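You operate a simulated robot arm through the tools that you are given. There is no shell and no other tool.

You run a simulated robot arm. Do the job below in one go: nothing can be reset, and whatever is moved stays where it is left.

## Task
Torque the three screws of the screw bar, white screw first.
Fine: yellow key, each screw once; key back in its well. Set down upright: yellow key.
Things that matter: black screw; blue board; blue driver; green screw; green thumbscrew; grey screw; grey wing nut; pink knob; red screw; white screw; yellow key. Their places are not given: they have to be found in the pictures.

Only the result counts: the job must be done as asked and must still hold three seconds after the hand-in. Knocking over, shifting, dropping, spilling or breaking anything else fails it.

## Robot
A 6-joint arm with a two-finger gripper, fixed in place. Base frame: the origin is on the floor under the middle of its stand, x ahead of it, y to its left, z up; the work surface is at about z = 820. Units: mm, rad, N and s.
It reaches about 1298 mm from its shoulder. Its first joint turns from -2.601 to 2.601 rad. Payload 1.57 kg.
The TCP is the grasp point between the finger pads, 21 mm short of the fingertips. In the tool frame z runs along the fingers and y along their closing line. The gripper opens to 70 mm; its body begins 50 mm behind the TCP.
Orientation is that of the tool frame in the base frame, as a unit quaternion [w, x, y, z]. With the fingers straight down and closing along the base's y, the tool's x points along the base's -x, its y along +y and its z along -z.

## Interface
- The arm moves only by the tool move_arm. Its argument "motion" is a list that holds one entry, the list of rows, each a list of 7 numbers: the shift along the base's x, y, z in mm, then the turn, a rotation vector about the base's x, y, z in rad, then the opening, from 0 (shut) to 1 (fully open). In form: [[[dx, dy, dz, ax, ay, az, hand], ...]]. A call has 1 to 20 rows; each row shifts and turns the commanded pose from where the row before left it. Rows are played at 5 a second. More than 50 mm and 0.15 rad between two rows, or a gripper value outside its range, and nothing of the call is played. A pose out of reach is approached as far as the arm can. The call stops where the force on the tool passes 40 N (or 10 N more than at its start, if that is more) or the arm is blocked; 0.2 s more then pass. Each finger travels about 103.7 mm/s and halts on what it meets, pressing with about 30 N; the grip force reading is that of the motor and also rises with nothing between the fingers. The clock runs only during rows and for 0.2 s after the last one: add rows that do not move to give the fingers time. The reply holds the time, the measured pose of the TCP, the force on the tool along the base axes, the opening and the grip force, in the units named above and with some noise, with the torque about the TCP (base axes, N m) and any sound that the robot's microphone picked up.
- Cameras (640 x 400 px; columns grow to the right, rows downward): "scene" is fixed at [391.4, 642.5, 1636]; the picture's right is [0.00, 1.00, 0.00], its down [0.98, -0.00, -0.21] and it looks along [-0.21, 0.00, -0.98] (base axes); focal length 323 px, centre (320, 200). "wrist" rides on the gripper at [79, 4, -81] in the tool frame; the picture's right is [-0.05, 1.00, 0.00], its down [-0.67, -0.04, -0.75] and it looks along [-0.74, -0.04, 0.67] (tool axes); focal length 256 px, centre (320, 200).
- capture(camera): a new picture of that camera. The clock stands still meanwhile.
- raise_lower(by): slides the trunk up (or, below 0, down) by that many mm; the arm rides with it, the base frame stays. It gives what a move gives, with no picture.
- probe_pixels(camera, pixels): for up to 12 pixels [column, row] of the newest picture of that camera ("zoom" is the newest enlarged one), the place [x, y, z] in the base frame of the surface seen there, good to about 2 mm, but the place of the scene camera against the robot may be out by one fixed shift of up to 18 mm in any direction. The clock stands still meanwhile.
- inspect(camera, box): a new picture of the part [left, top, right, bottom] of that camera's present view, enlarged. The clock stands still meanwhile.
- job_done(): hands the job in; it is judged then, once.

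Leave the gripper open and the arm clear of the work at the hand-in unless told otherwise.

The tools are called after ">>>" by a JSON object that holds its "op" and its "data". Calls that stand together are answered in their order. move_arm: Moves the arm, as the interface text tells. Its arguments: {"type":"object","properties":{"motion":{"type":"array","items":{"type":"array","items":{"type":"array","items":{"type":"number"}}}}},"required":["motion"]} The other tools are called the same way: raise_lower (by) moves the trunk up or down; capture (camera) takes a picture; probe_pixels (camera, pixels) gives the place of the surface under pixels of a picture; inspect (camera, box) takes an enlarged picture of a part of a camera's view; job_done () hands the job in.

At the start:

```text
clock: 0.0
tcp_pos: [198.3, 616.2, 1203.9]
tcp_rot: [0.0, -0.001, 1.0, 0.0]
force: [0.7, 1.3, 0.7]
wrist_torque: [0.02, 0.01, -0.02]
grip_width: 70.1
grasp_force: 0.1
trunk travel left (down, up): [-885.0, 85.0]
```

scene: 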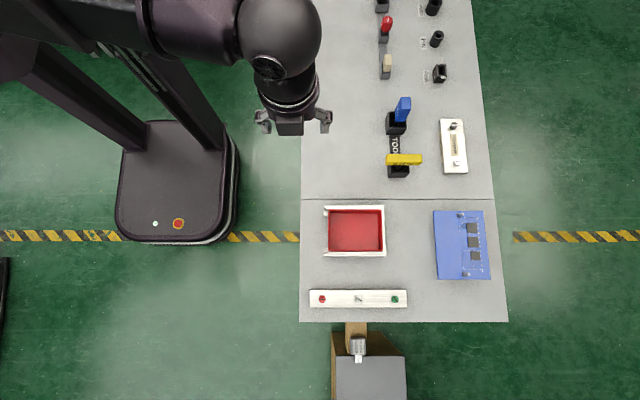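
wrist: 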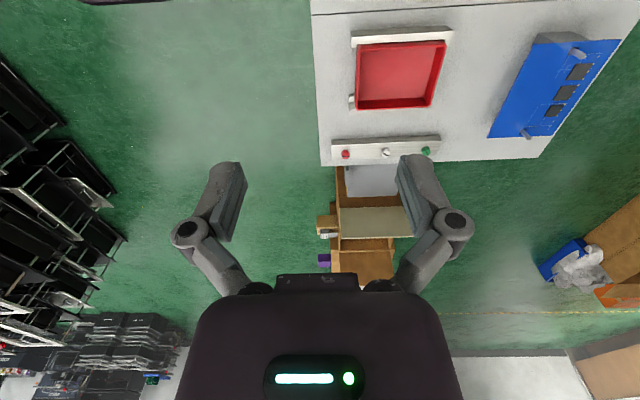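

I see a bar with three screws near the bottom of the scene picture around (358,299), key/driver stands around (400,120-170), and another small block at (453,146). I'll enlarge these areas to identify them.

>>> {"op": "inspect", "data": {"camera": "scene", "box": [300, 280, 420, 330]}}

>>> {"op": "inspect", "data": {"camera": "scene", "box": [370, 80, 490, 200]}}

>>> {"op": "inspect", "data": {"camera": "scene", "box": [420, 200, 510, 290]}}

>>> {"op": "inspect", "data": {"camera": "scene", "box": [360, 0, 480, 90]}}

```text
5.33 times, centred on (360, 305) of scene
```

zoom: 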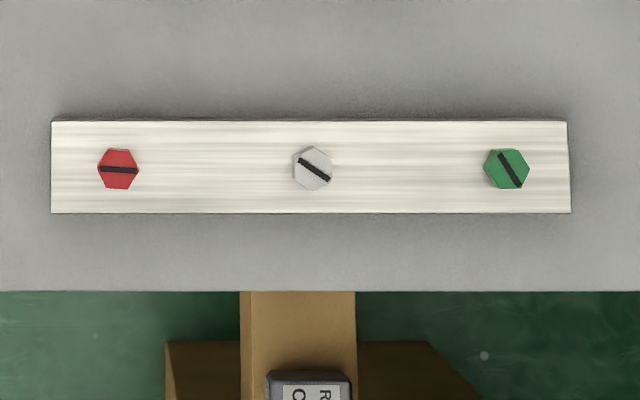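

```text
3.33 times, centred on (430, 140) of scene
```

zoom: 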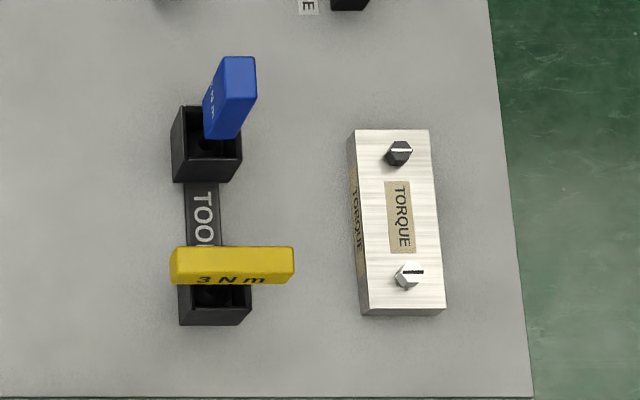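

```text
4.44 times, centred on (465, 245) of scene
```

zoom: 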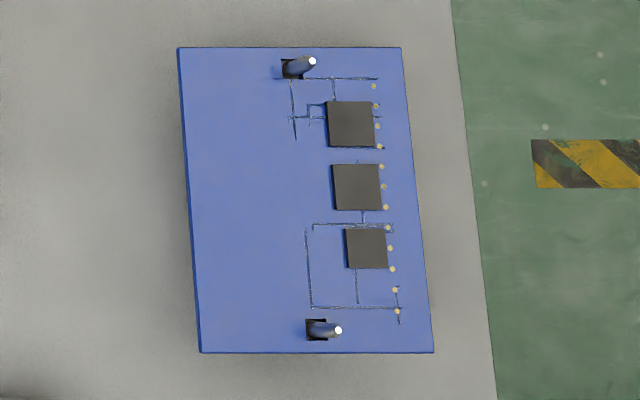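

```text
4.44 times, centred on (420, 45) of scene
```

zoom: 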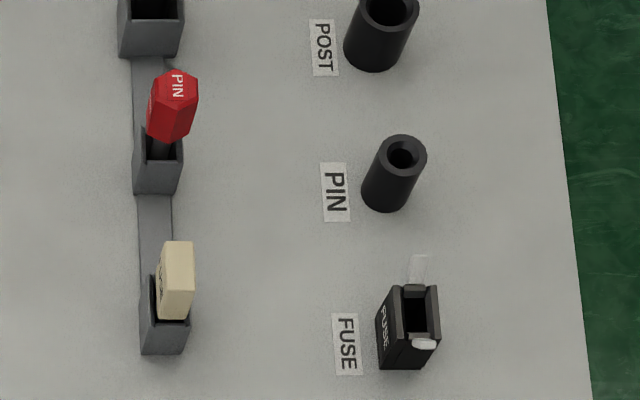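

The screw bar carries red (≈322,299), white (≈359,299), green (≈395,299) slotted hex screws. The yellow key "3 N m" sits in a well at about (403,160). I'll probe rough positions in the scene picture.

>>> {"op": "probe_pixels", "data": {"camera": "scene", "pixels": [[322, 299], [359, 299], [395, 299], [405, 160], [392, 160], [420, 160], [398, 172], [404, 104], [312, 305], [404, 305], [350, 230], [330, 310]]}}

>>> {"op": "inspect", "data": {"camera": "scene", "box": [380, 140, 430, 185]}}

```text
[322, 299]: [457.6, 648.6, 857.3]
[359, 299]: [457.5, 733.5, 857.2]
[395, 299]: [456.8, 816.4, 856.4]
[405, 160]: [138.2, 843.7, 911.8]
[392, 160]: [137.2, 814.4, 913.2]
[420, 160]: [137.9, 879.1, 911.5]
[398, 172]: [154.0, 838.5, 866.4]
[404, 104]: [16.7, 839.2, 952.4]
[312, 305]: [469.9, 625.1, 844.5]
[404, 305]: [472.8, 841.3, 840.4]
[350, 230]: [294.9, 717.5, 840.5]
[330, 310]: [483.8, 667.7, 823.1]
```

```text
8.89 times, centred on (405, 162) of scene
```

zoom: 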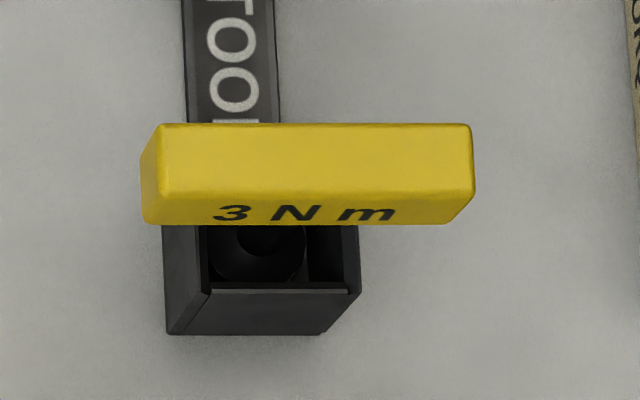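

The key's yellow T-handle lies along y at about (138, 845), top z≈912 (scene, maybe shifted up to 18 mm). I'll turn the gripper 90° about the vertical (closing line along x) and move it back from the key and higher, so the wrist camera looks at it.

>>> {"op": "move_arm", "data": {"motion": [[[-5.45, 8, -13, 0, 0, 0.1428, 1], [-5.45, 8, -13, 0, 0, 0.1428, 1], [-5.45, 8, -13, 0, 0, 0.1428, 1], [-5.45, 8, -13, 0, 0, 0.1428, 1], [-5.45, 8, -13, 0, 0, 0.1428, 1], [-5.45, 8, -13, 0, 0, 0.1428, 1], [-5.45, 8, -13, 0, 0, 0.1428, 1], [-5.45, 8, -13, 0, 0, 0.1428, 1], [-5.45, 8, -13, 0, 0, 0.1428, 1], [-5.45, 8, -13, 0, 0, 0.1428, 1], [-5.45, 8, -13, 0, 0, 0.1428, 1], [0, 0, 0, 0, 0, 0, 1]]]}}

>>> {"op": "capture", "data": {"camera": "wrist"}}

>>> {"op": "capture", "data": {"camera": "scene"}}

```text
clock: 2.6
tcp_pos: [138.4, 703.4, 1204.6]
tcp_rot: [0.0, 0.708, -0.706, 0.0]
force: [0.3, -0.1, 0.1]
wrist_torque: [0.01, -0.02, 0.02]
grip_width: 70.0
grasp_force: 0.2
out of reach, approached as far as the arm can: row 1, 2, 3, 4, 5, 6, 7, 8, 9, 10, 11
trunk travel left (down, up): [-885.0, 85.0]
```

```text
taken
```

wrist: 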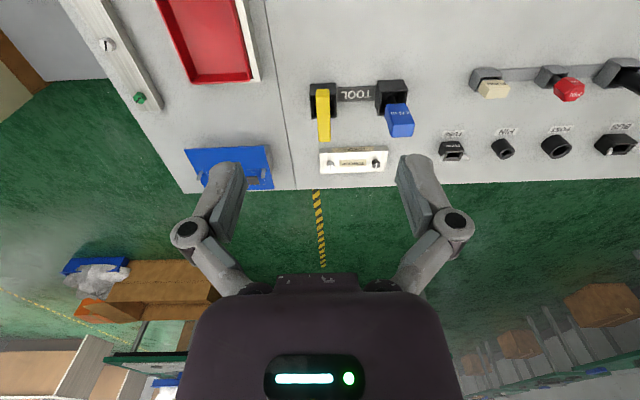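

```text
taken
```

scene: 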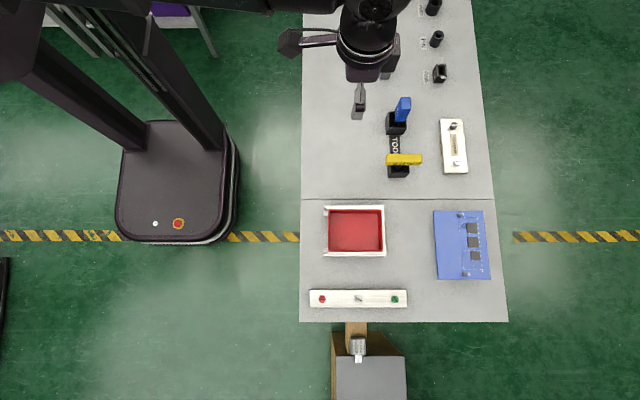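

The arm reached x, y and the turn but not the lower height; the trunk is too high. Nothing is below the gripper except bare table between the tray and the tools (key top ~912, driver top ~952). I'll lower the trunk by 100 mm and look.

>>> {"op": "raise_lower", "data": {"by": -100}}

>>> {"op": "capture", "data": {"camera": "wrist"}}

>>> {"op": "capture", "data": {"camera": "scene"}}

```text
clock: 3.9
tcp_pos: [138.5, 703.4, 1104.2]
tcp_rot: [-0.001, 0.707, -0.707, 0.0]
force: [-0.9, -0.4, 0.4]
wrist_torque: [0.0, -0.01, -0.01]
grip_width: 70.1
grasp_force: 0.0
trunk travel left (down, up): [-785.0, 185.0]
```

```text
taken
```

wrist: 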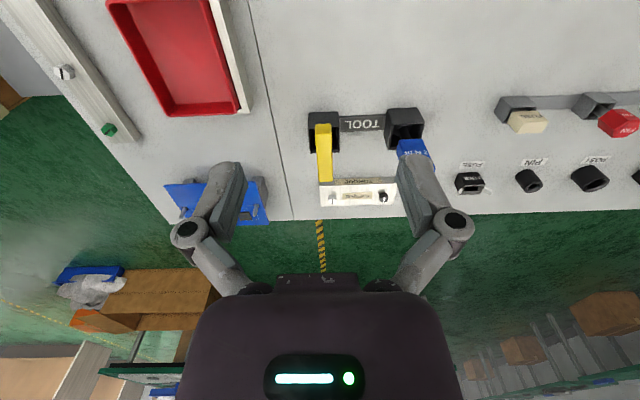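

```text
taken
```

scene: 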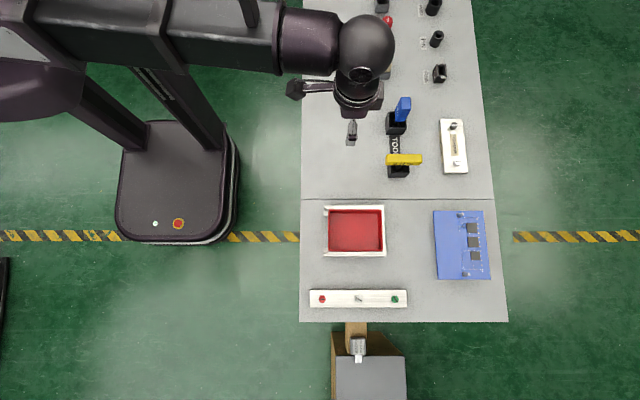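

Now the wrist picture shows the key (≈324,150), white screw (≈64,72), green screw (≈109,129). I'll probe these with the wrist camera to get the scene camera's shift.

>>> {"op": "probe_pixels", "data": {"camera": "wrist", "pixels": [[64, 72], [109, 129], [324, 129], [325, 155], [326, 177], [313, 135], [335, 117], [312, 116], [316, 150], [335, 150], [240, 100], [385, 115]]}}

>>> {"op": "inspect", "data": {"camera": "wrist", "box": [290, 90, 370, 200]}}

>>> {"op": "inspect", "data": {"camera": "wrist", "box": [30, 40, 150, 150]}}

```text
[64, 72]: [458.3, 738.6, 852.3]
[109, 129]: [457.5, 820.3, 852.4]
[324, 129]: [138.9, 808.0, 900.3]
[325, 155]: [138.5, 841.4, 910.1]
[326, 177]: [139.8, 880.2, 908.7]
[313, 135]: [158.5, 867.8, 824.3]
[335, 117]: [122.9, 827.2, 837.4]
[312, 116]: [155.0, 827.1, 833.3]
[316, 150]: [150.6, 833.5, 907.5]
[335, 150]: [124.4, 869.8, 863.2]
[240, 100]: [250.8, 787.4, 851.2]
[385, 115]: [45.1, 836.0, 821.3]
```

```text
3.64 times, centred on (330, 145) of wrist
```

zoom: 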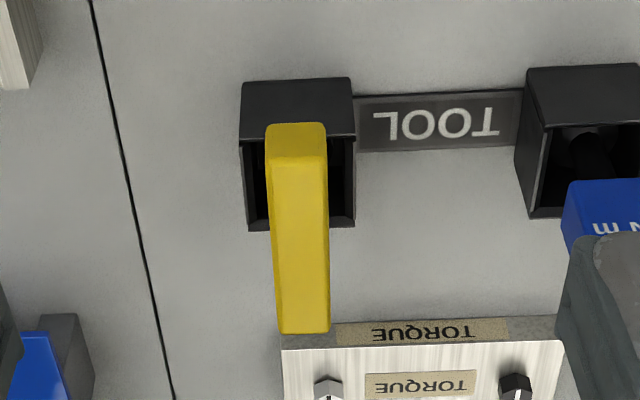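

```text
3.64 times, centred on (90, 95) of wrist
```

zoom: 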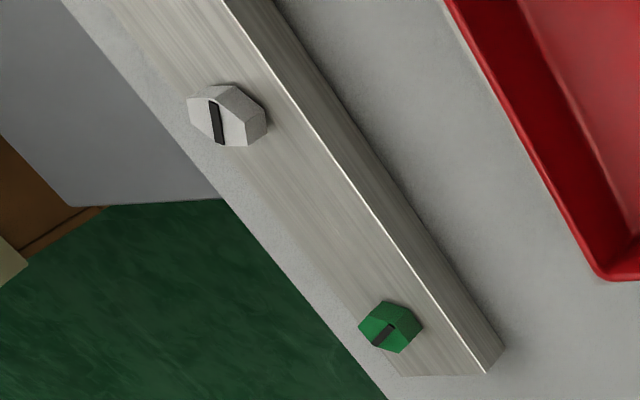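

Comparing: wrist places white at (458.3,738.6,852.3), green at (457.5,820.3,852.4), so scene reads about (-0.8,-4.5,+4.5) off. The key handle is centred near (139, 847), top z≈908. I'll shift over it at the present height.

>>> {"op": "move_arm", "data": {"motion": [[[0, 25, 0, 0, 0, 0, 1], [0, 25, 0, 0, 0, 0, 1], [0, 0, 0, 0, 0, 0, 1]]]}}

>>> {"op": "raise_lower", "data": {"by": -110}}

>>> {"op": "capture", "data": {"camera": "wrist"}}

>>> {"op": "capture", "data": {"camera": "scene"}}

```text
clock: 4.7
tcp_pos: [138.1, 753.2, 1105.1]
tcp_rot: [0.0, -0.707, 0.707, 0.0]
force: [-0.1, -0.3, 0.0]
wrist_torque: [0.0, -0.02, -0.04]
grip_width: 70.0
grasp_force: 0.1
trunk travel left (down, up): [-785.0, 185.0]
```

```text
clock: 6.2
tcp_pos: [138.7, 754.0, 994.1]
tcp_rot: [0.001, -0.707, 0.707, 0.001]
force: [-0.4, 0.2, 0.4]
wrist_torque: [-0.01, -0.01, 0.0]
grip_width: 69.9
grasp_force: 0.1
trunk travel left (down, up): [-675.0, 295.0]
```

```text
taken
```

wrist: 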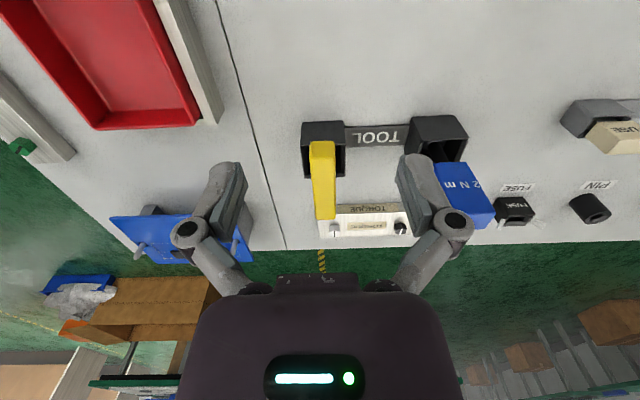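

```text
taken
```

scene: 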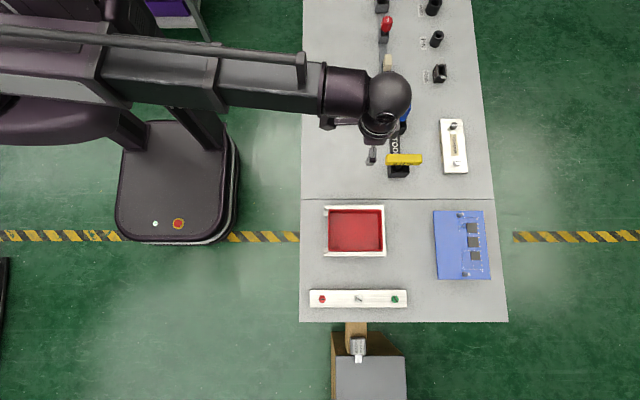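

The gripper is 95 mm short of the key in y and ~85 mm above it. I'll enlarge the key in the wrist view to get its edges precisely.

>>> {"op": "inspect", "data": {"camera": "wrist", "box": [290, 110, 370, 230]}}

```text
3.33 times, centred on (330, 170) of wrist
```

zoom: 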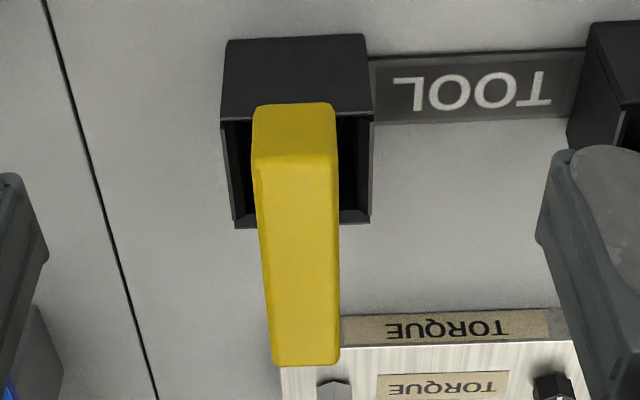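

>>> {"op": "probe_pixels", "data": {"camera": "zoom", "pixels": [[278, 175], [332, 175], [284, 350], [332, 350], [305, 170], [308, 358], [295, 112], [295, 150], [256, 180], [336, 260], [232, 125], [368, 125]]}}

>>> {"op": "probe_pixels", "data": {"camera": "zoom", "pixels": [[226, 45], [362, 40], [236, 222], [366, 218], [262, 270], [270, 270], [305, 363], [260, 130], [330, 130], [330, 106], [262, 110], [245, 222]]}}

```text
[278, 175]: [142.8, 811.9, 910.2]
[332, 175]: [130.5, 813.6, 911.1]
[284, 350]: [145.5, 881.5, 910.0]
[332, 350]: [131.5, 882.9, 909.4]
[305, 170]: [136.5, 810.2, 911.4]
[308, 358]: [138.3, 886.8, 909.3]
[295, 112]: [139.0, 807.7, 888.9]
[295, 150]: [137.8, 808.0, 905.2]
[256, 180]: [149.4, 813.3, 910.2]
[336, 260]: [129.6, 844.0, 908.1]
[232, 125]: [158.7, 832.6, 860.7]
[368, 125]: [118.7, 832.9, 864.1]
```

```text
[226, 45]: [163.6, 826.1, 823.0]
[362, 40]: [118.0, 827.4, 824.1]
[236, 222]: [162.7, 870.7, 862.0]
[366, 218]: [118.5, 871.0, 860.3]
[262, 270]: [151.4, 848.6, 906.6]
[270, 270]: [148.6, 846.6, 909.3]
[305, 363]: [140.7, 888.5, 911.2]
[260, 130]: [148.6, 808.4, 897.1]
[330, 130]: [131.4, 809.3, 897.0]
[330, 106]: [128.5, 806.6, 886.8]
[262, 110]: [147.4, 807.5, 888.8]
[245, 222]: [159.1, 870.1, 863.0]
```

Handle measured: x 130–150, y 808–888, z 886–910, centre (140, 848); well x 118–163, y 828–871, top 862. I'll move above its centre at z≈994 and then try a small descent with the arm.

>>> {"op": "move_arm", "data": {"motion": [[[0.4, 24, 0, 0, 0, 0, 1], [0.4, 24, 0, 0, 0, 0, 1], [0.4, 24, 0, 0, 0, 0, 1], [0.1, 22, 0, 0, 0, 0, 1], [0, 0, -10, 0, 0, 0, 1], [0, 0, -10, 0, 0, 0, 1], [0, 0, 0, 0, 0, 0, 1]]]}}

>>> {"op": "capture", "data": {"camera": "wrist"}}

>>> {"op": "capture", "data": {"camera": "scene"}}

```text
clock: 7.8
tcp_pos: [140.2, 848.6, 994.5]
tcp_rot: [0.0, -0.707, 0.707, 0.0]
force: [0.5, -0.5, 0.2]
wrist_torque: [-0.01, -0.01, 0.0]
grip_width: 70.1
grasp_force: 0.1
out of reach, approached as far as the arm can: row 5, 6
trunk travel left (down, up): [-675.0, 295.0]
```

```text
taken
```

wrist: 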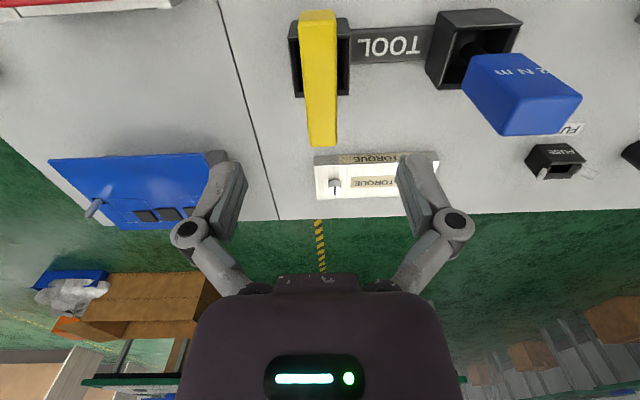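

```text
taken
```

scene: 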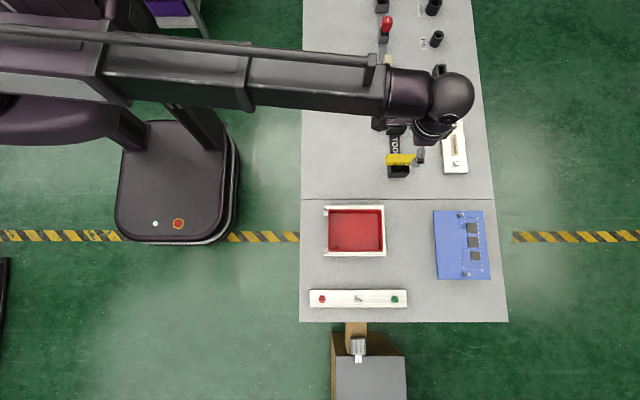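

At this trunk height the arm can't go below ~994. I'll raise the arm 140 mm, then lower the trunk by 160, so the arm itself has room to descend.

>>> {"op": "move_arm", "data": {"motion": [[[0, 0, 28, 0, 0, 0, 1], [0, 0, 28, 0, 0, 0, 1], [0, 0, 28, 0, 0, 0, 1], [0, 0, 28, 0, 0, 0, 1], [0, 0, 28, 0, 0, 0, 1], [0, 0, 0, 0, 0, 0, 1]]]}}

>>> {"op": "raise_lower", "data": {"by": -160}}

>>> {"op": "capture", "data": {"camera": "scene"}}

```text
clock: 9.2
tcp_pos: [140.6, 848.6, 993.2]
tcp_rot: [0.0, 0.707, -0.707, 0.0]
force: [0.5, -0.1, -0.2]
wrist_torque: [0.02, 0.0, 0.0]
grip_width: 70.0
grasp_force: 0.0
out of reach, approached as far as the arm can: row 1, 2, 3, 4, 5
trunk travel left (down, up): [-675.0, 295.0]
```

```text
clock: 10.6
tcp_pos: [140.9, 848.4, 859.2]
tcp_rot: [-0.003, 0.708, -0.706, -0.001]
force: [0.0, 2.5, 33.4]
wrist_torque: [-0.24, 0.0, 0.0]
grip_width: 70.0
grasp_force: 0.1
trunk travel left (down, up): [-538.0, 432.0]
stopped: the force on the tool passed its limit at 160 N (the readings are from after the stop); the commanded pose is now the measured one
```

```text
taken
```

scene: 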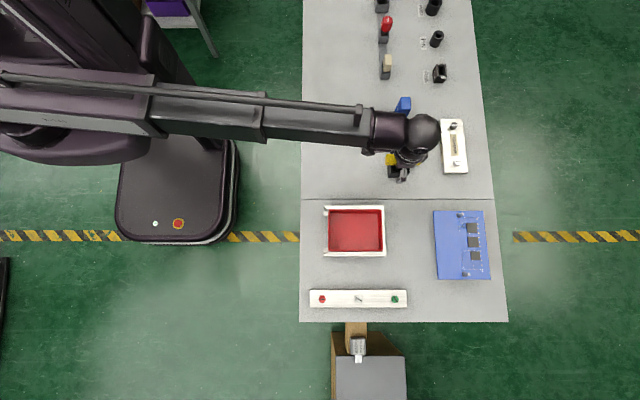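

The arm could not rise (height seems to be only from the trunk), and the trunk lowering pressed the palm onto the handle top (z 859 now, 33 N). I'll raise the trunk by 39 mm right away to grasp height z≈898.

>>> {"op": "raise_lower", "data": {"by": 39}}

>>> {"op": "capture", "data": {"camera": "wrist"}}

>>> {"op": "capture", "data": {"camera": "scene"}}

```text
clock: 11.4
tcp_pos: [141.7, 850.3, 896.3]
tcp_rot: [0.0, -0.707, 0.707, 0.001]
force: [-0.2, 0.2, 0.3]
wrist_torque: [0.0, -0.02, -0.01]
grip_width: 70.0
grasp_force: 0.0
trunk travel left (down, up): [-577.0, 393.0]
```

```text
taken
```

wrist: 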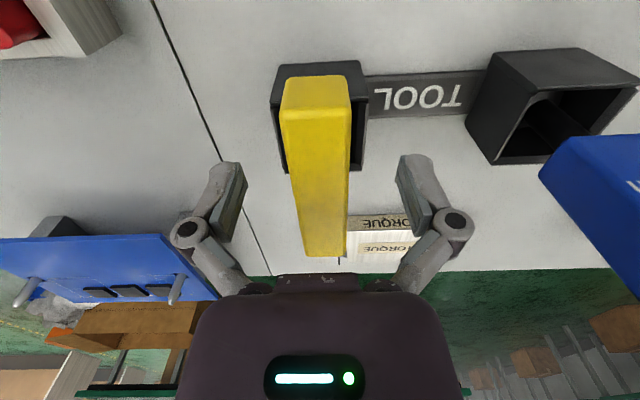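

```text
taken
```

scene: 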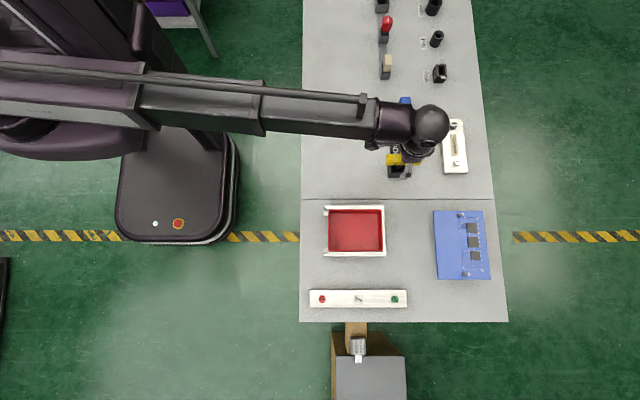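

The key still stands in its well, handle between the open fingers. I'll probe the handle again to verify centring before closing.

>>> {"op": "probe_pixels", "data": {"camera": "wrist", "pixels": [[290, 125], [345, 125], [302, 245], [342, 245], [315, 115], [320, 250], [315, 85], [315, 100], [278, 120], [364, 112], [323, 180], [350, 165]]}}

```text
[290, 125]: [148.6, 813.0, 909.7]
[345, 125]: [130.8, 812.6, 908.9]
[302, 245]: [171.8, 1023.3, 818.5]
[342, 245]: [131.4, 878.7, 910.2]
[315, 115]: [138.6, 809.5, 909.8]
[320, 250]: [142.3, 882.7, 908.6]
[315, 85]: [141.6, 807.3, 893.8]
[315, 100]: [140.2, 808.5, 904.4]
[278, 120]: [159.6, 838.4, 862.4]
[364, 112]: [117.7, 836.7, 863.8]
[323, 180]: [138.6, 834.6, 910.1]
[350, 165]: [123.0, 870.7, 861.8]
```

Handle centre is (140, 848); TCP is at (141.7, 850.3). I'll nudge by (-1.7, -2.3) and close on the handle.

>>> {"op": "move_arm", "data": {"motion": [[[-1.5, -2.3, 0, 0, 0, 0, 1], [0, 0, 0, 0, 0, 0, 1], [0, 0, 0, 0, 0, 0, 0.5], [0, 0, 0, 0, 0, 0, 0], [0, 0, 0, 0, 0, 0, 0], [0, 0, 0, 0, 0, 0, 0], [0, 0, 0, 0, 0, 0, 0]]]}}

>>> {"op": "capture", "data": {"camera": "wrist"}}

```text
clock: 13.0
tcp_pos: [139.4, 848.2, 896.2]
tcp_rot: [0.001, -0.707, 0.707, 0.001]
force: [0.5, 0.5, 4.9]
wrist_torque: [-0.01, -0.04, -0.01]
grip_width: 20.3
grasp_force: 30.0
trunk travel left (down, up): [-577.0, 393.0]
```

```text
taken
```

wrist: 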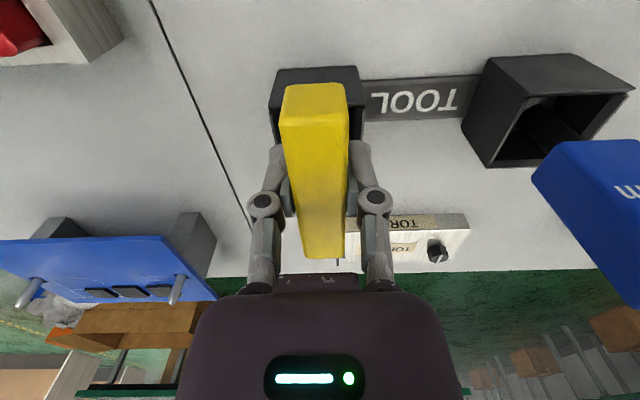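

Gripped: width 20.3, 30 N. Well pose to remember: TCP (139.4, 848.2, 896.2), trunk reading -577. I'll lift by 30 mm first.

>>> {"op": "raise_lower", "data": {"by": 30}}

>>> {"op": "capture", "data": {"camera": "wrist"}}

```text
clock: 13.8
tcp_pos: [139.7, 847.0, 925.8]
tcp_rot: [0.001, -0.707, 0.707, 0.001]
force: [0.1, -0.9, -0.7]
wrist_torque: [0.01, -0.01, 0.0]
grip_width: 20.2
grasp_force: 29.5
trunk travel left (down, up): [-607.0, 363.0]
```

```text
taken
```

wrist: 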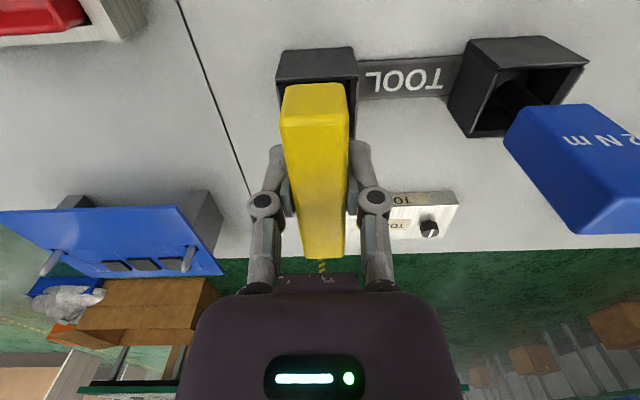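

The key comes up cleanly with the hand. I'll lift 100 mm more and look at it.

>>> {"op": "raise_lower", "data": {"by": 100}}

>>> {"op": "capture", "data": {"camera": "wrist"}}

>>> {"op": "inspect", "data": {"camera": "scene", "box": [370, 120, 470, 200]}}

```text
clock: 15.1
tcp_pos: [139.9, 847.4, 1024.9]
tcp_rot: [-0.001, 0.707, -0.707, 0.0]
force: [0.5, 0.7, -0.7]
wrist_torque: [-0.01, -0.04, -0.01]
grip_width: 20.4
grasp_force: 29.6
trunk travel left (down, up): [-707.0, 263.0]
```

```text
taken
```

wrist: 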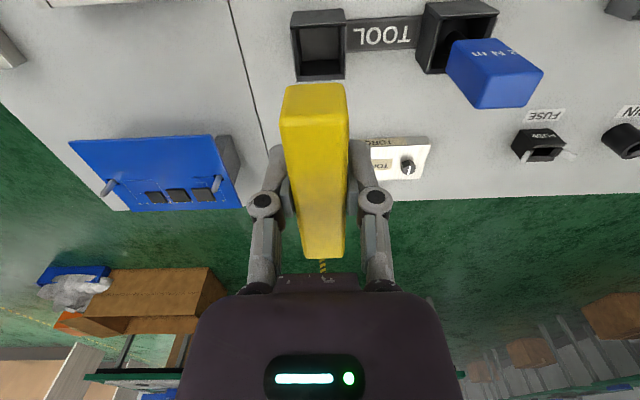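

```text
5.00 times, centred on (420, 160) of scene
```

zoom: 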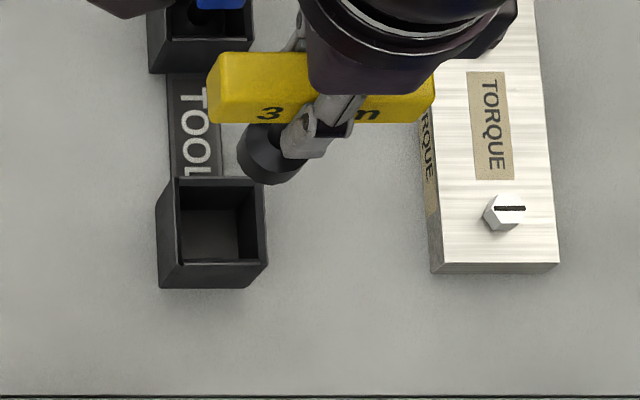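

The key's lower end is a black cylinder (maybe a socket or carrying a blade). To see its tip better I'll raise the trunk to bring it nearer to the scene camera, and inspect.

>>> {"op": "raise_lower", "data": {"by": 240}}

>>> {"op": "capture", "data": {"camera": "scene"}}

```text
clock: 17.6
tcp_pos: [140.1, 848.3, 1266.4]
tcp_rot: [0.001, -0.707, 0.707, 0.001]
force: [-0.9, 0.1, -1.3]
wrist_torque: [0.0, -0.03, -0.01]
grip_width: 20.8
grasp_force: 30.0
trunk travel left (down, up): [-947.0, 23.0]
```

```text
taken
```

scene: 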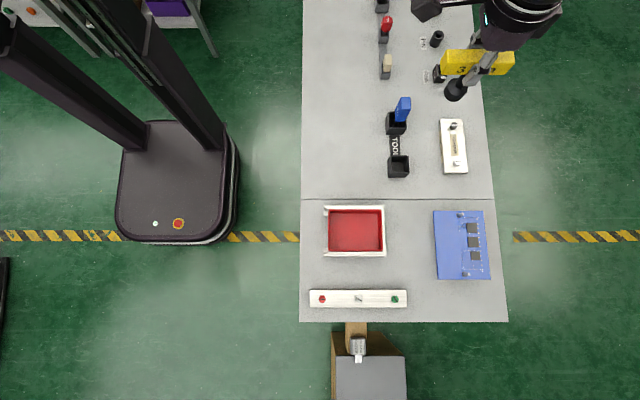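

>>> {"op": "inspect", "data": {"camera": "scene", "box": [430, 40, 530, 110]}}

```text
5.71 times, centred on (480, 75) of scene
```

zoom: 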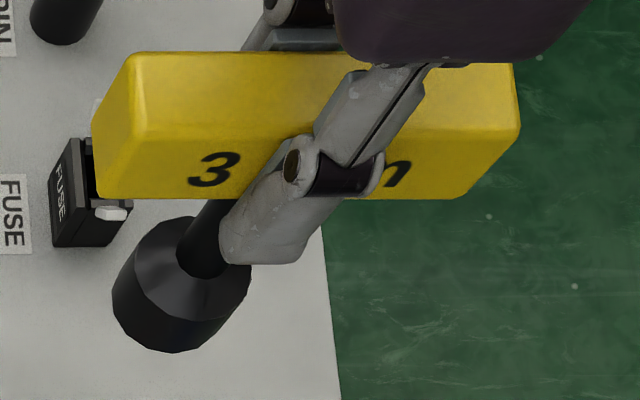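

The tool end is a cylindrical socket. I'll probe its rim, shoulder and handle to get its length and diameter relative to the TCP.

>>> {"op": "probe_pixels", "data": {"camera": "zoom", "pixels": [[180, 347], [120, 315], [225, 335], [150, 345], [180, 300], [145, 270], [235, 280], [200, 210], [130, 60], [515, 70], [500, 125], [100, 130]]}}

```text
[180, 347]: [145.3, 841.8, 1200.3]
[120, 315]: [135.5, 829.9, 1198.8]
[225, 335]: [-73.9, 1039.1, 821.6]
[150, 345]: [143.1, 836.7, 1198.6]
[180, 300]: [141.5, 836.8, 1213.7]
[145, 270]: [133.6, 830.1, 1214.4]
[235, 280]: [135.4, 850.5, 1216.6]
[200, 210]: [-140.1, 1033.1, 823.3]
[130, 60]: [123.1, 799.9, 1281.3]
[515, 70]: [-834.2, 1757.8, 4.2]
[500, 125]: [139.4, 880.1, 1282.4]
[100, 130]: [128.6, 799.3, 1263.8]
```

The socket rim is ~72 mm below the TCP, outer diameter ~28 mm. I'd like to see into its mouth to know how it is keyed relative to the handle. High above everything, I'll try rolling the tool a bit about base y so the mouth swings towards the scene camera (+x).

>>> {"op": "move_arm", "data": {"motion": [[[0, 0, 0, 0, -0.1, 0, 0], [0, 0, 0, 0, -0.1, 0, 0], [0, 0, 0, 0, -0.1, 0, 0], [0, 0, 0, 0, 0, 0, 0]]]}}

>>> {"op": "capture", "data": {"camera": "scene"}}

```text
clock: 18.6
tcp_pos: [139.8, 847.6, 1273.8]
tcp_rot: [0.107, -0.699, 0.699, -0.106]
force: [0.1, 0.2, -0.1]
wrist_torque: [-0.02, 0.02, -0.01]
grip_width: 20.5
grasp_force: 29.5
out of reach, approached as far as the arm can: row 2, 3
trunk travel left (down, up): [-947.0, 23.0]
```

```text
taken
```

scene: 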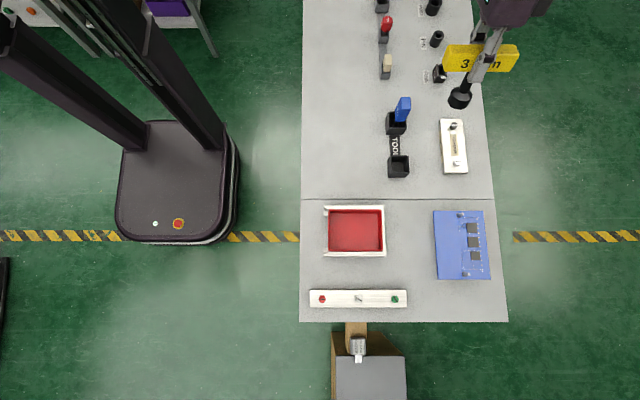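

The roll works (0.3 rad, TCP rose as the wrist pivots). I'll continue to about 1 rad total and inspect the mouth.

>>> {"op": "move_arm", "data": {"motion": [[[0, 0, 0, 0, -0.14, 0, 0], [0, 0, 0, 0, -0.14, 0, 0], [0, 0, 0, 0, -0.14, 0, 0], [0, 0, 0, 0, -0.14, 0, 0], [0, 0, 0, 0, -0.14, 0, 0], [0, 0, 0, 0, 0, 0, 0]]]}}

>>> {"op": "capture", "data": {"camera": "scene"}}

```text
clock: 20.0
tcp_pos: [139.7, 846.7, 1352.3]
tcp_rot: [0.34, -0.621, 0.621, -0.338]
force: [0.3, 1.4, -0.2]
wrist_torque: [-0.02, 0.0, -0.02]
grip_width: 20.7
grasp_force: 30.1
out of reach, approached as far as the arm can: row 1, 2, 3, 4, 5
trunk travel left (down, up): [-947.0, 23.0]
```

```text
taken
```

scene: 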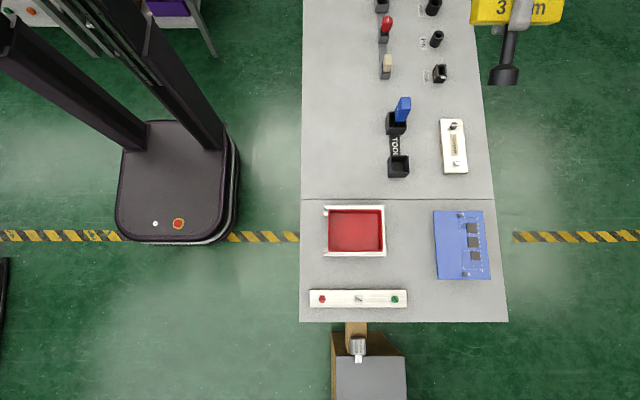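

The socket is now seen from its side at (503,80). I'll lower the trunk 200 mm to keep it in view, then roll further.

>>> {"op": "raise_lower", "data": {"by": -200}}

>>> {"op": "move_arm", "data": {"motion": [[[0, 0, 0, 0, -0.14, 0, 0], [0, 0, 0, 0, -0.14, 0, 0], [0, 0, 0, 0, -0.14, 0, 0], [0, 0, 0, 0, -0.14, 0, 0], [0, 0, 0, 0, 0, 0, 0]]]}}

>>> {"op": "capture", "data": {"camera": "scene"}}

```text
clock: 22.1
tcp_pos: [138.6, 848.2, 1151.8]
tcp_rot: [0.339, -0.621, 0.621, -0.337]
force: [1.4, 0.6, -1.2]
wrist_torque: [0.0, 0.01, 0.04]
grip_width: 20.9
grasp_force: 30.1
trunk travel left (down, up): [-747.0, 223.0]
```

```text
clock: 23.4
tcp_pos: [138.9, 847.1, 1249.8]
tcp_rot: [-0.497, 0.504, -0.503, 0.495]
force: [1.2, -0.4, -1.0]
wrist_torque: [0.0, 0.05, 0.03]
grip_width: 20.7
grasp_force: 29.5
out of reach, approached as far as the arm can: row 1, 2, 3, 4
trunk travel left (down, up): [-747.0, 223.0]
```

```text
taken
```

scene: 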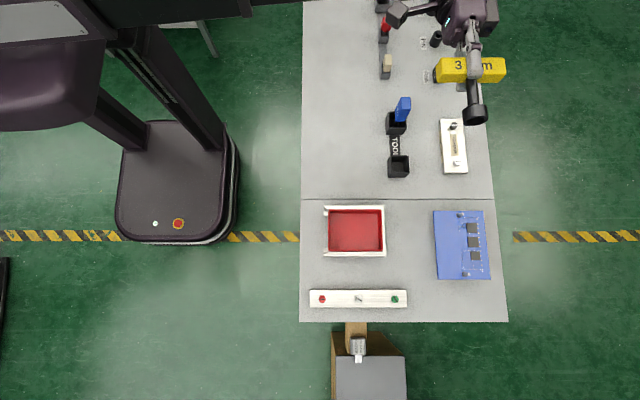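

The key is now horizontal, mouth facing +x. I'll enlarge it.

>>> {"op": "inspect", "data": {"camera": "scene", "box": [450, 90, 500, 130]}}

```text
10.00 times, centred on (475, 110) of scene
```

zoom: 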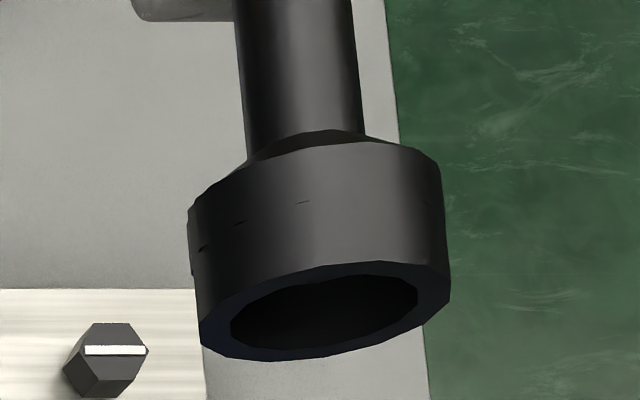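

The mouth is a hollow ring. I'll roll 0.42 rad further to see straight into it.

>>> {"op": "move_arm", "data": {"motion": [[[0, 0, 0, 0, -0.14, 0, 0], [0, 0, 0, 0, -0.14, 0, 0], [0, 0, 0, 0, -0.14, 0, 0], [0, 0, 0, 0, 0, 0, 0]]]}}

>>> {"op": "capture", "data": {"camera": "scene"}}

```text
clock: 24.4
tcp_pos: [140.0, 847.0, 1325.9]
tcp_rot: [0.592, -0.389, 0.387, -0.59]
force: [0.2, 0.0, -1.6]
wrist_torque: [-0.04, 0.03, -0.02]
grip_width: 20.6
grasp_force: 29.6
out of reach, approached as far as the arm can: row 1, 2, 3
trunk travel left (down, up): [-747.0, 223.0]
```

```text
taken
```

scene: 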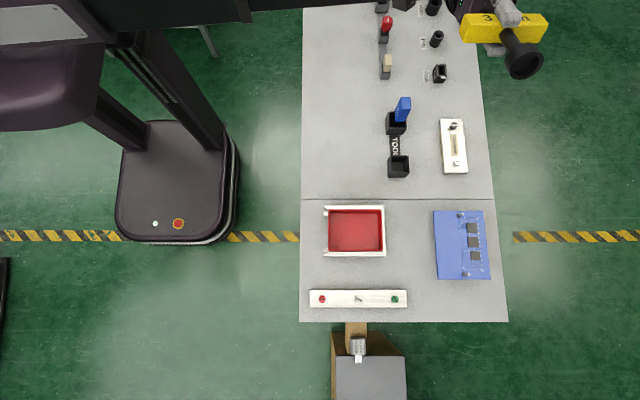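

>>> {"op": "inspect", "data": {"camera": "scene", "box": [500, 35, 550, 85]}}

>>> {"op": "inspect", "data": {"camera": "scene", "box": [450, 0, 560, 90]}}

```text
8.00 times, centred on (525, 60) of scene
```

zoom: 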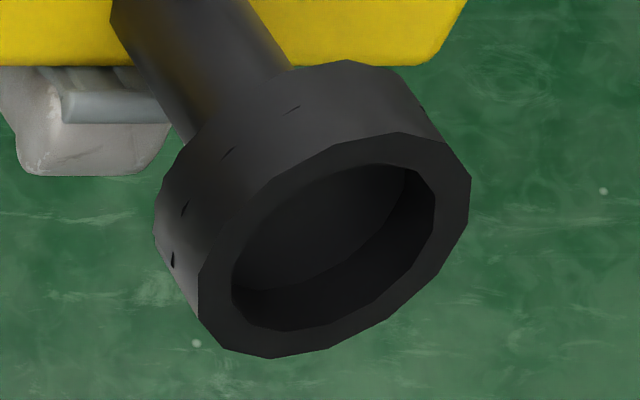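

```text
4.44 times, centred on (505, 45) of scene
```

zoom: 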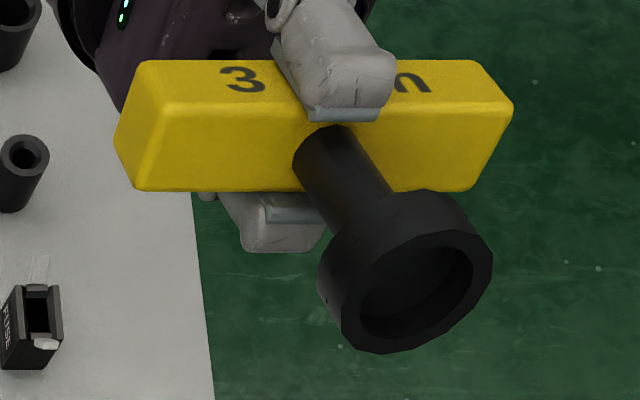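

The socket is a plain round cup (no inner key), about 21 mm inside, on a shaft at the centre of the handle. So it just caps the hex head. I'll roll back upright by +1.985 rad.

>>> {"op": "move_arm", "data": {"motion": [[[0, 0, 0, 0, 0.14, 0, 0], [0, 0, 0, 0, 0.14, 0, 0], [0, 0, 0, 0, 0.14, 0, 0], [0, 0, 0, 0, 0.14, 0, 0], [0, 0, 0, 0, 0.14, 0, 0], [0, 0, 0, 0, 0.14, 0, 0], [0, 0, 0, 0, 0.14, 0, 0], [0, 0, 0, 0, 0.14, 0, 0], [0, 0, 0, 0, 0.14, 0, 0], [0, 0, 0, 0, 0.14, 0, 0], [0, 0, 0, 0, 0.14, 0, 0], [0, 0, 0, 0, 0.14, 0, 0], [0, 0, 0, 0, 0.14, 0, 0], [0, 0, 0, 0, 0.14, 0, 0], [0, 0, 0, 0, 0.02, 0, 0], [0, 0, 0, 0, 0, 0, 0]]]}}

>>> {"op": "capture", "data": {"camera": "wrist"}}

>>> {"op": "capture", "data": {"camera": "scene"}}

```text
clock: 27.8
tcp_pos: [138.8, 846.5, 1065.6]
tcp_rot: [-0.001, -0.707, 0.707, 0.001]
force: [0.3, 0.7, -0.9]
wrist_torque: [-0.02, -0.04, 0.04]
grip_width: 20.5
grasp_force: 29.6
out of reach, approached as far as the arm can: row 1, 2, 3, 4, 5, 6, 7, 8, 9, 10, 11, 12, 13
trunk travel left (down, up): [-747.0, 223.0]
```

```text
taken
```

wrist: 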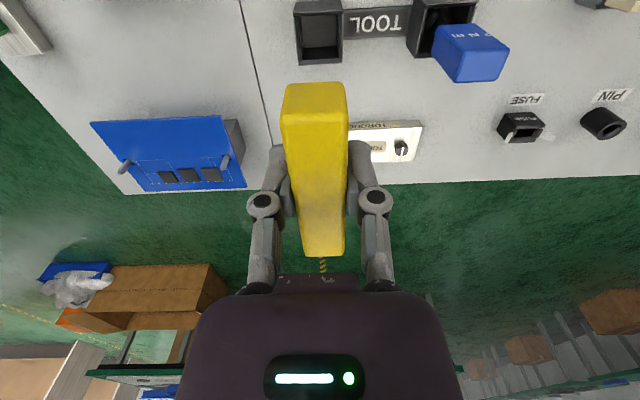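

```text
taken
```

scene: 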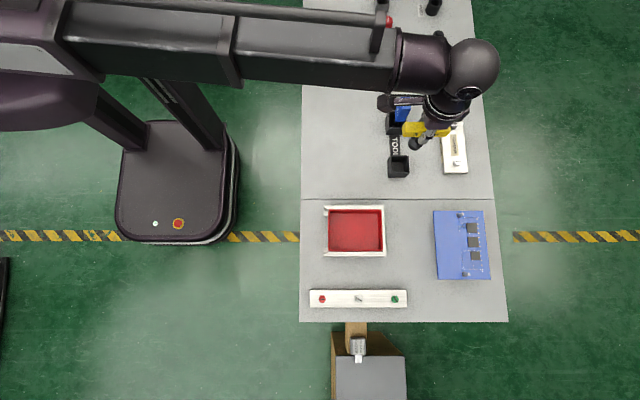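

Upright again and the key sits unchanged in the fingers. Now I'll carry it over the white screw, about (458, 738), at z≈1065 (cup at ~993, everything else below 952).

>>> {"op": "move_arm", "data": {"motion": [[[26, -9, 0, 0, 0, 0, 0], [26, -9, 0, 0, 0, 0, 0], [26, -9, 0, 0, 0, 0, 0], [26, -9, 0, 0, 0, 0, 0], [26, -9, 0, 0, 0, 0, 0], [26, -9, 0, 0, 0, 0, 0], [26, -9, 0, 0, 0, 0, 0], [26, -9, 0, 0, 0, 0, 0], [26, -9, 0, 0, 0, 0, 0], [26, -9, 0, 0, 0, 0, 0], [26, -9, 0, 0, 0, 0, 0], [26, -9, 0, 0, 0, 0, 0], [7, 0, 0, 0, 0, 0, 0], [0, 0, 0, 0, 0, 0, 0]]]}}

>>> {"op": "capture", "data": {"camera": "wrist"}}

>>> {"op": "capture", "data": {"camera": "scene"}}

```text
clock: 30.8
tcp_pos: [459.5, 739.7, 1066.2]
tcp_rot: [0.002, -0.707, 0.707, 0.001]
force: [-0.1, -0.7, -1.4]
wrist_torque: [0.02, 0.02, 0.0]
grip_width: 20.7
grasp_force: 30.0
trunk travel left (down, up): [-747.0, 223.0]
```

```text
taken
```

wrist: 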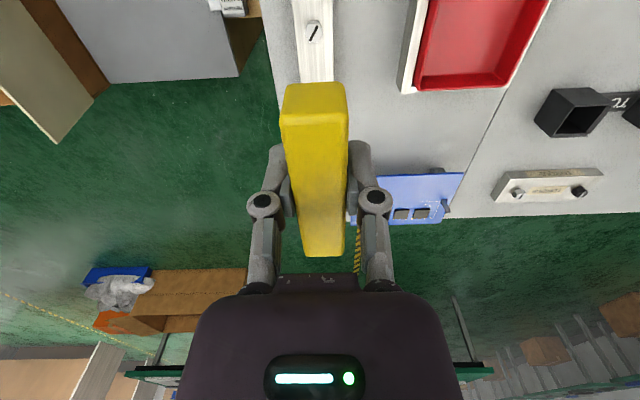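

```text
taken
```

scene: 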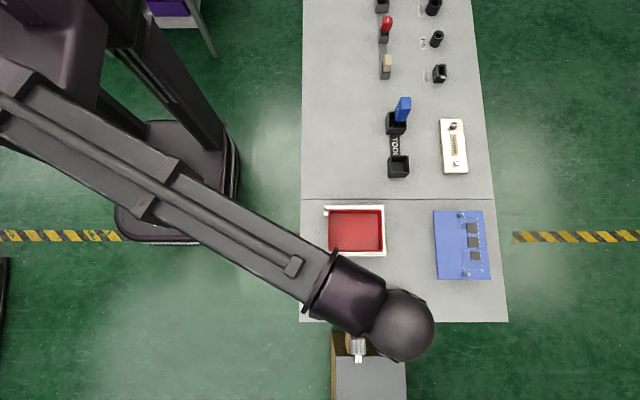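

The scene view is now hidden by the arm; the wrist camera sees the white screw at (313,32). I'll enlarge and probe it.

>>> {"op": "inspect", "data": {"camera": "wrist", "box": [280, 0, 350, 90]}}

```text
4.44 times, centred on (315, 45) of wrist
```

zoom: 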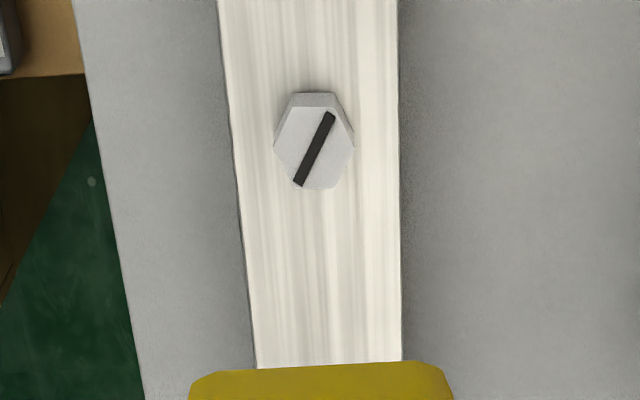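

>>> {"op": "probe_pixels", "data": {"camera": "zoom", "pixels": [[314, 148], [300, 148], [328, 155], [305, 125], [322, 172], [278, 150], [349, 150], [296, 112], [334, 184], [235, 150], [398, 150], [314, 220]]}}

>>> {"op": "probe_pixels", "data": {"camera": "zoom", "pixels": [[314, 110], [314, 186], [283, 130], [345, 130], [283, 165], [345, 165], [300, 185], [328, 185], [314, 98], [320, 148], [308, 148], [314, 160]]}}

```text
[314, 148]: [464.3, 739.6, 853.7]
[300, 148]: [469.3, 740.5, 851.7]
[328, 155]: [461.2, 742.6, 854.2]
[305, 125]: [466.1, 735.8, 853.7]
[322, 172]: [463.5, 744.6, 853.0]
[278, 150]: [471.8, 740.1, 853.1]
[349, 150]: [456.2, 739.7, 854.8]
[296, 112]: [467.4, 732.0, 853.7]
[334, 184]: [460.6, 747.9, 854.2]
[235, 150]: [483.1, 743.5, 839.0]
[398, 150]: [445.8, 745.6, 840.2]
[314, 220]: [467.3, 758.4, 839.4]
```

```text
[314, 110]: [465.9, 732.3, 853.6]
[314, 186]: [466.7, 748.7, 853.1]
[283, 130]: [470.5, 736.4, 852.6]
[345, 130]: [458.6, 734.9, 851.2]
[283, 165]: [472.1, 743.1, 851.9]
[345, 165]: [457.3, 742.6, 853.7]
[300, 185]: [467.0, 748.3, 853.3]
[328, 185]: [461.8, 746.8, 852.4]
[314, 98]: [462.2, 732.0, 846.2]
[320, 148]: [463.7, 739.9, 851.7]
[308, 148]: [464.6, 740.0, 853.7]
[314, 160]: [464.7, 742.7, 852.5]
```

White head centre averages to (464.4, 740.1), top z≈853; bar top 839.5. Now I'll measure the handle ends relative to the TCP in the same view to know where the key axis is.

>>> {"op": "inspect", "data": {"camera": "wrist", "box": [260, 70, 380, 270]}}

```text
2.00 times, centred on (320, 170) of wrist
```

zoom: 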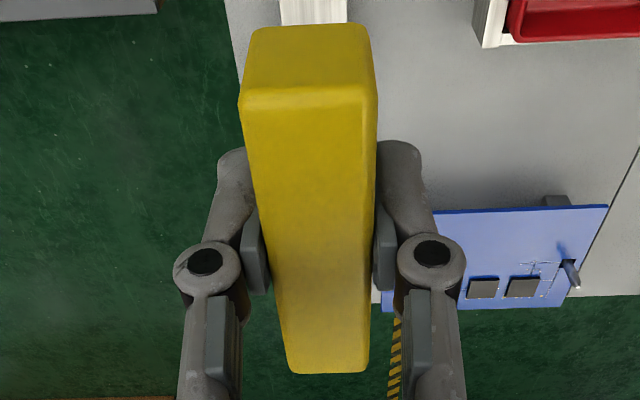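

>>> {"op": "probe_pixels", "data": {"camera": "zoom", "pixels": [[290, 50], [330, 50], [270, 75], [340, 75], [305, 35], [305, 60], [300, 365], [340, 365], [320, 370], [350, 368], [255, 110], [368, 110]]}}

>>> {"op": "probe_pixels", "data": {"camera": "zoom", "pixels": [[264, 190], [372, 190], [275, 260], [370, 260], [283, 320], [366, 320], [250, 240], [383, 240], [300, 372], [300, 100], [330, 100], [330, 372]]}}

```text
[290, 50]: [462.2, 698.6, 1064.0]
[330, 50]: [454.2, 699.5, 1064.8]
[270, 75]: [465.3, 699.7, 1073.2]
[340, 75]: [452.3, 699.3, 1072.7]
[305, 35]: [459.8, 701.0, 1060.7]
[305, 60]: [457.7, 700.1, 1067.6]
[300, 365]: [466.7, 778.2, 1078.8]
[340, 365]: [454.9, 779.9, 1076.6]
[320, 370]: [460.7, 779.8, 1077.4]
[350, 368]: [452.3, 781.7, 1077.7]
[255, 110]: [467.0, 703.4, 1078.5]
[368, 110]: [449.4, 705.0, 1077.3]
```

```text
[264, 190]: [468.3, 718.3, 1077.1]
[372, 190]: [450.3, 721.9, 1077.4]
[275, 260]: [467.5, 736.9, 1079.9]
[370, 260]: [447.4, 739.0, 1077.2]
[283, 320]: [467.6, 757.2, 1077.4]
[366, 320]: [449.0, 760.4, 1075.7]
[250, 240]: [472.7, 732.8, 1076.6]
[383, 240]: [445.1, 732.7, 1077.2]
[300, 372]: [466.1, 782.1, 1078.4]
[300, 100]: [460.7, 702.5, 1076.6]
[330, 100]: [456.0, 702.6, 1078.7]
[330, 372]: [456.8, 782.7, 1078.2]
```

Handle centre measures (458.4, 740.6) in the same camera, so I need about +6 mm in x. The white slot runs ~30° from y toward +x; I'll align the handle with it by turning −0.52 rad (clockwise) while shifting +6 mm, then re-check.

>>> {"op": "move_arm", "data": {"motion": [[[2, -0.1, 0, 0, 0, -0.1309, 0], [2, -0.1, 0, 0, 0, -0.1309, 0], [1, -0.1, 0, 0, 0, -0.1309, 0], [0.9, 0, 0, 0, 0, -0.1309, 0], [0, 0, 0, 0, 0, 0, 0]]]}}

>>> {"op": "inspect", "data": {"camera": "wrist", "box": [280, 0, 360, 100]}}

```text
clock: 31.9
tcp_pos: [464.5, 738.0, 1066.9]
tcp_rot: [0.001, -0.499, 0.867, 0.001]
force: [0.1, -0.7, -1.5]
wrist_torque: [0.0, 0.0, -0.01]
grip_width: 20.8
grasp_force: 29.8
trunk travel left (down, up): [-747.0, 223.0]
```

```text
4.00 times, centred on (320, 50) of wrist
```

zoom: 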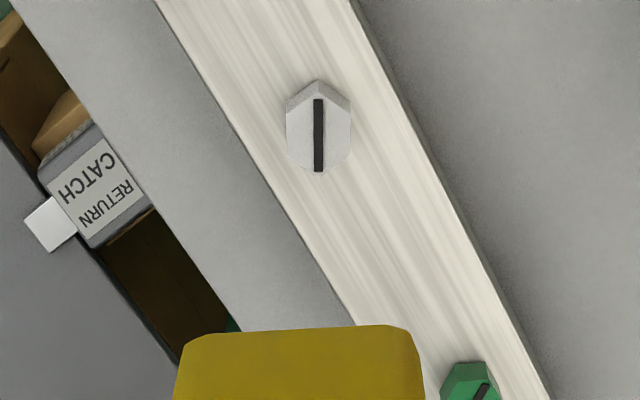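

The slot now looks exactly vertical in the picture, i.e. parallel to the handle. I'll probe head and handle again in this view.

>>> {"op": "probe_pixels", "data": {"camera": "zoom", "pixels": [[318, 136], [305, 136], [331, 136], [290, 130], [347, 130], [318, 100], [318, 170], [305, 115], [331, 115], [305, 160], [331, 160], [312, 136]]}}

>>> {"op": "inspect", "data": {"camera": "wrist", "box": [260, 70, 380, 270]}}

```text
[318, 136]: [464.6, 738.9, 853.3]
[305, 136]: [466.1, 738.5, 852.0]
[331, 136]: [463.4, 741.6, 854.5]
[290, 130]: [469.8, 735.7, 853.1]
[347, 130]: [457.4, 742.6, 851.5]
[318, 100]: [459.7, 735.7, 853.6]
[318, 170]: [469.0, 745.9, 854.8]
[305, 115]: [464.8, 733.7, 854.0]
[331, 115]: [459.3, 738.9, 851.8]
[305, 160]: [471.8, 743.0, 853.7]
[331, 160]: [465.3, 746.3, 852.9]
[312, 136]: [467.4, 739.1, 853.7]
```

```text
2.00 times, centred on (320, 170) of wrist
```

zoom: 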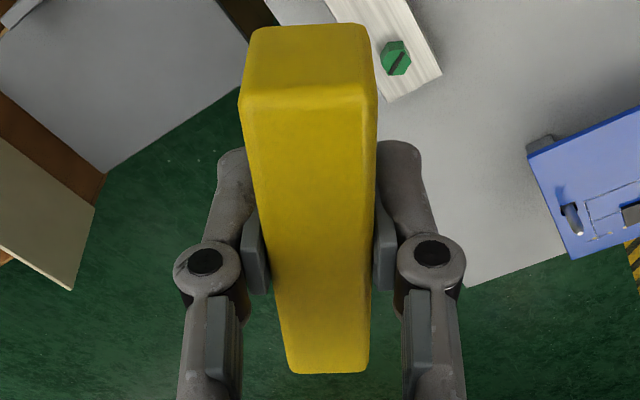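

>>> {"op": "probe_pixels", "data": {"camera": "zoom", "pixels": [[290, 50], [330, 50], [305, 60], [305, 40], [320, 370], [340, 370], [300, 370], [264, 190], [372, 190], [275, 260], [370, 260], [320, 365]]}}

>>> {"op": "probe_pixels", "data": {"camera": "zoom", "pixels": [[283, 320], [366, 320], [250, 240], [383, 240], [252, 270], [380, 270], [258, 130], [370, 130], [310, 50], [310, 370], [330, 60], [330, 368]]}}

```text
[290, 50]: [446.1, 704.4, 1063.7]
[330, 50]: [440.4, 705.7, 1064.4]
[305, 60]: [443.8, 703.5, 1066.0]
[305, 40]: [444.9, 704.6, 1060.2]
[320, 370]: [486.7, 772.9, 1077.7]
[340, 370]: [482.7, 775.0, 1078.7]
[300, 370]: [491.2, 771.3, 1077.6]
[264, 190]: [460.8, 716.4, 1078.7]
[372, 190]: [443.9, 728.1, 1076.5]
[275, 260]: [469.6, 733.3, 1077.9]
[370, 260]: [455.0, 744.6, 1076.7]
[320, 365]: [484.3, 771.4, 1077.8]
```

```text
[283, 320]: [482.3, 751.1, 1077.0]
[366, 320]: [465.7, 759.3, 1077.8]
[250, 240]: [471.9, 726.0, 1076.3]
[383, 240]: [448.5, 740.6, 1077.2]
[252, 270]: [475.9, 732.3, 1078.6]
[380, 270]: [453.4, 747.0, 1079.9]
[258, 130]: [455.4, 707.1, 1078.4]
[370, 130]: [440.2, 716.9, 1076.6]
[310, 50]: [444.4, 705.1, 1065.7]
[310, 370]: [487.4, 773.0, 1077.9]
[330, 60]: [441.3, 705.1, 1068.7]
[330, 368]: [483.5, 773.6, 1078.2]
```

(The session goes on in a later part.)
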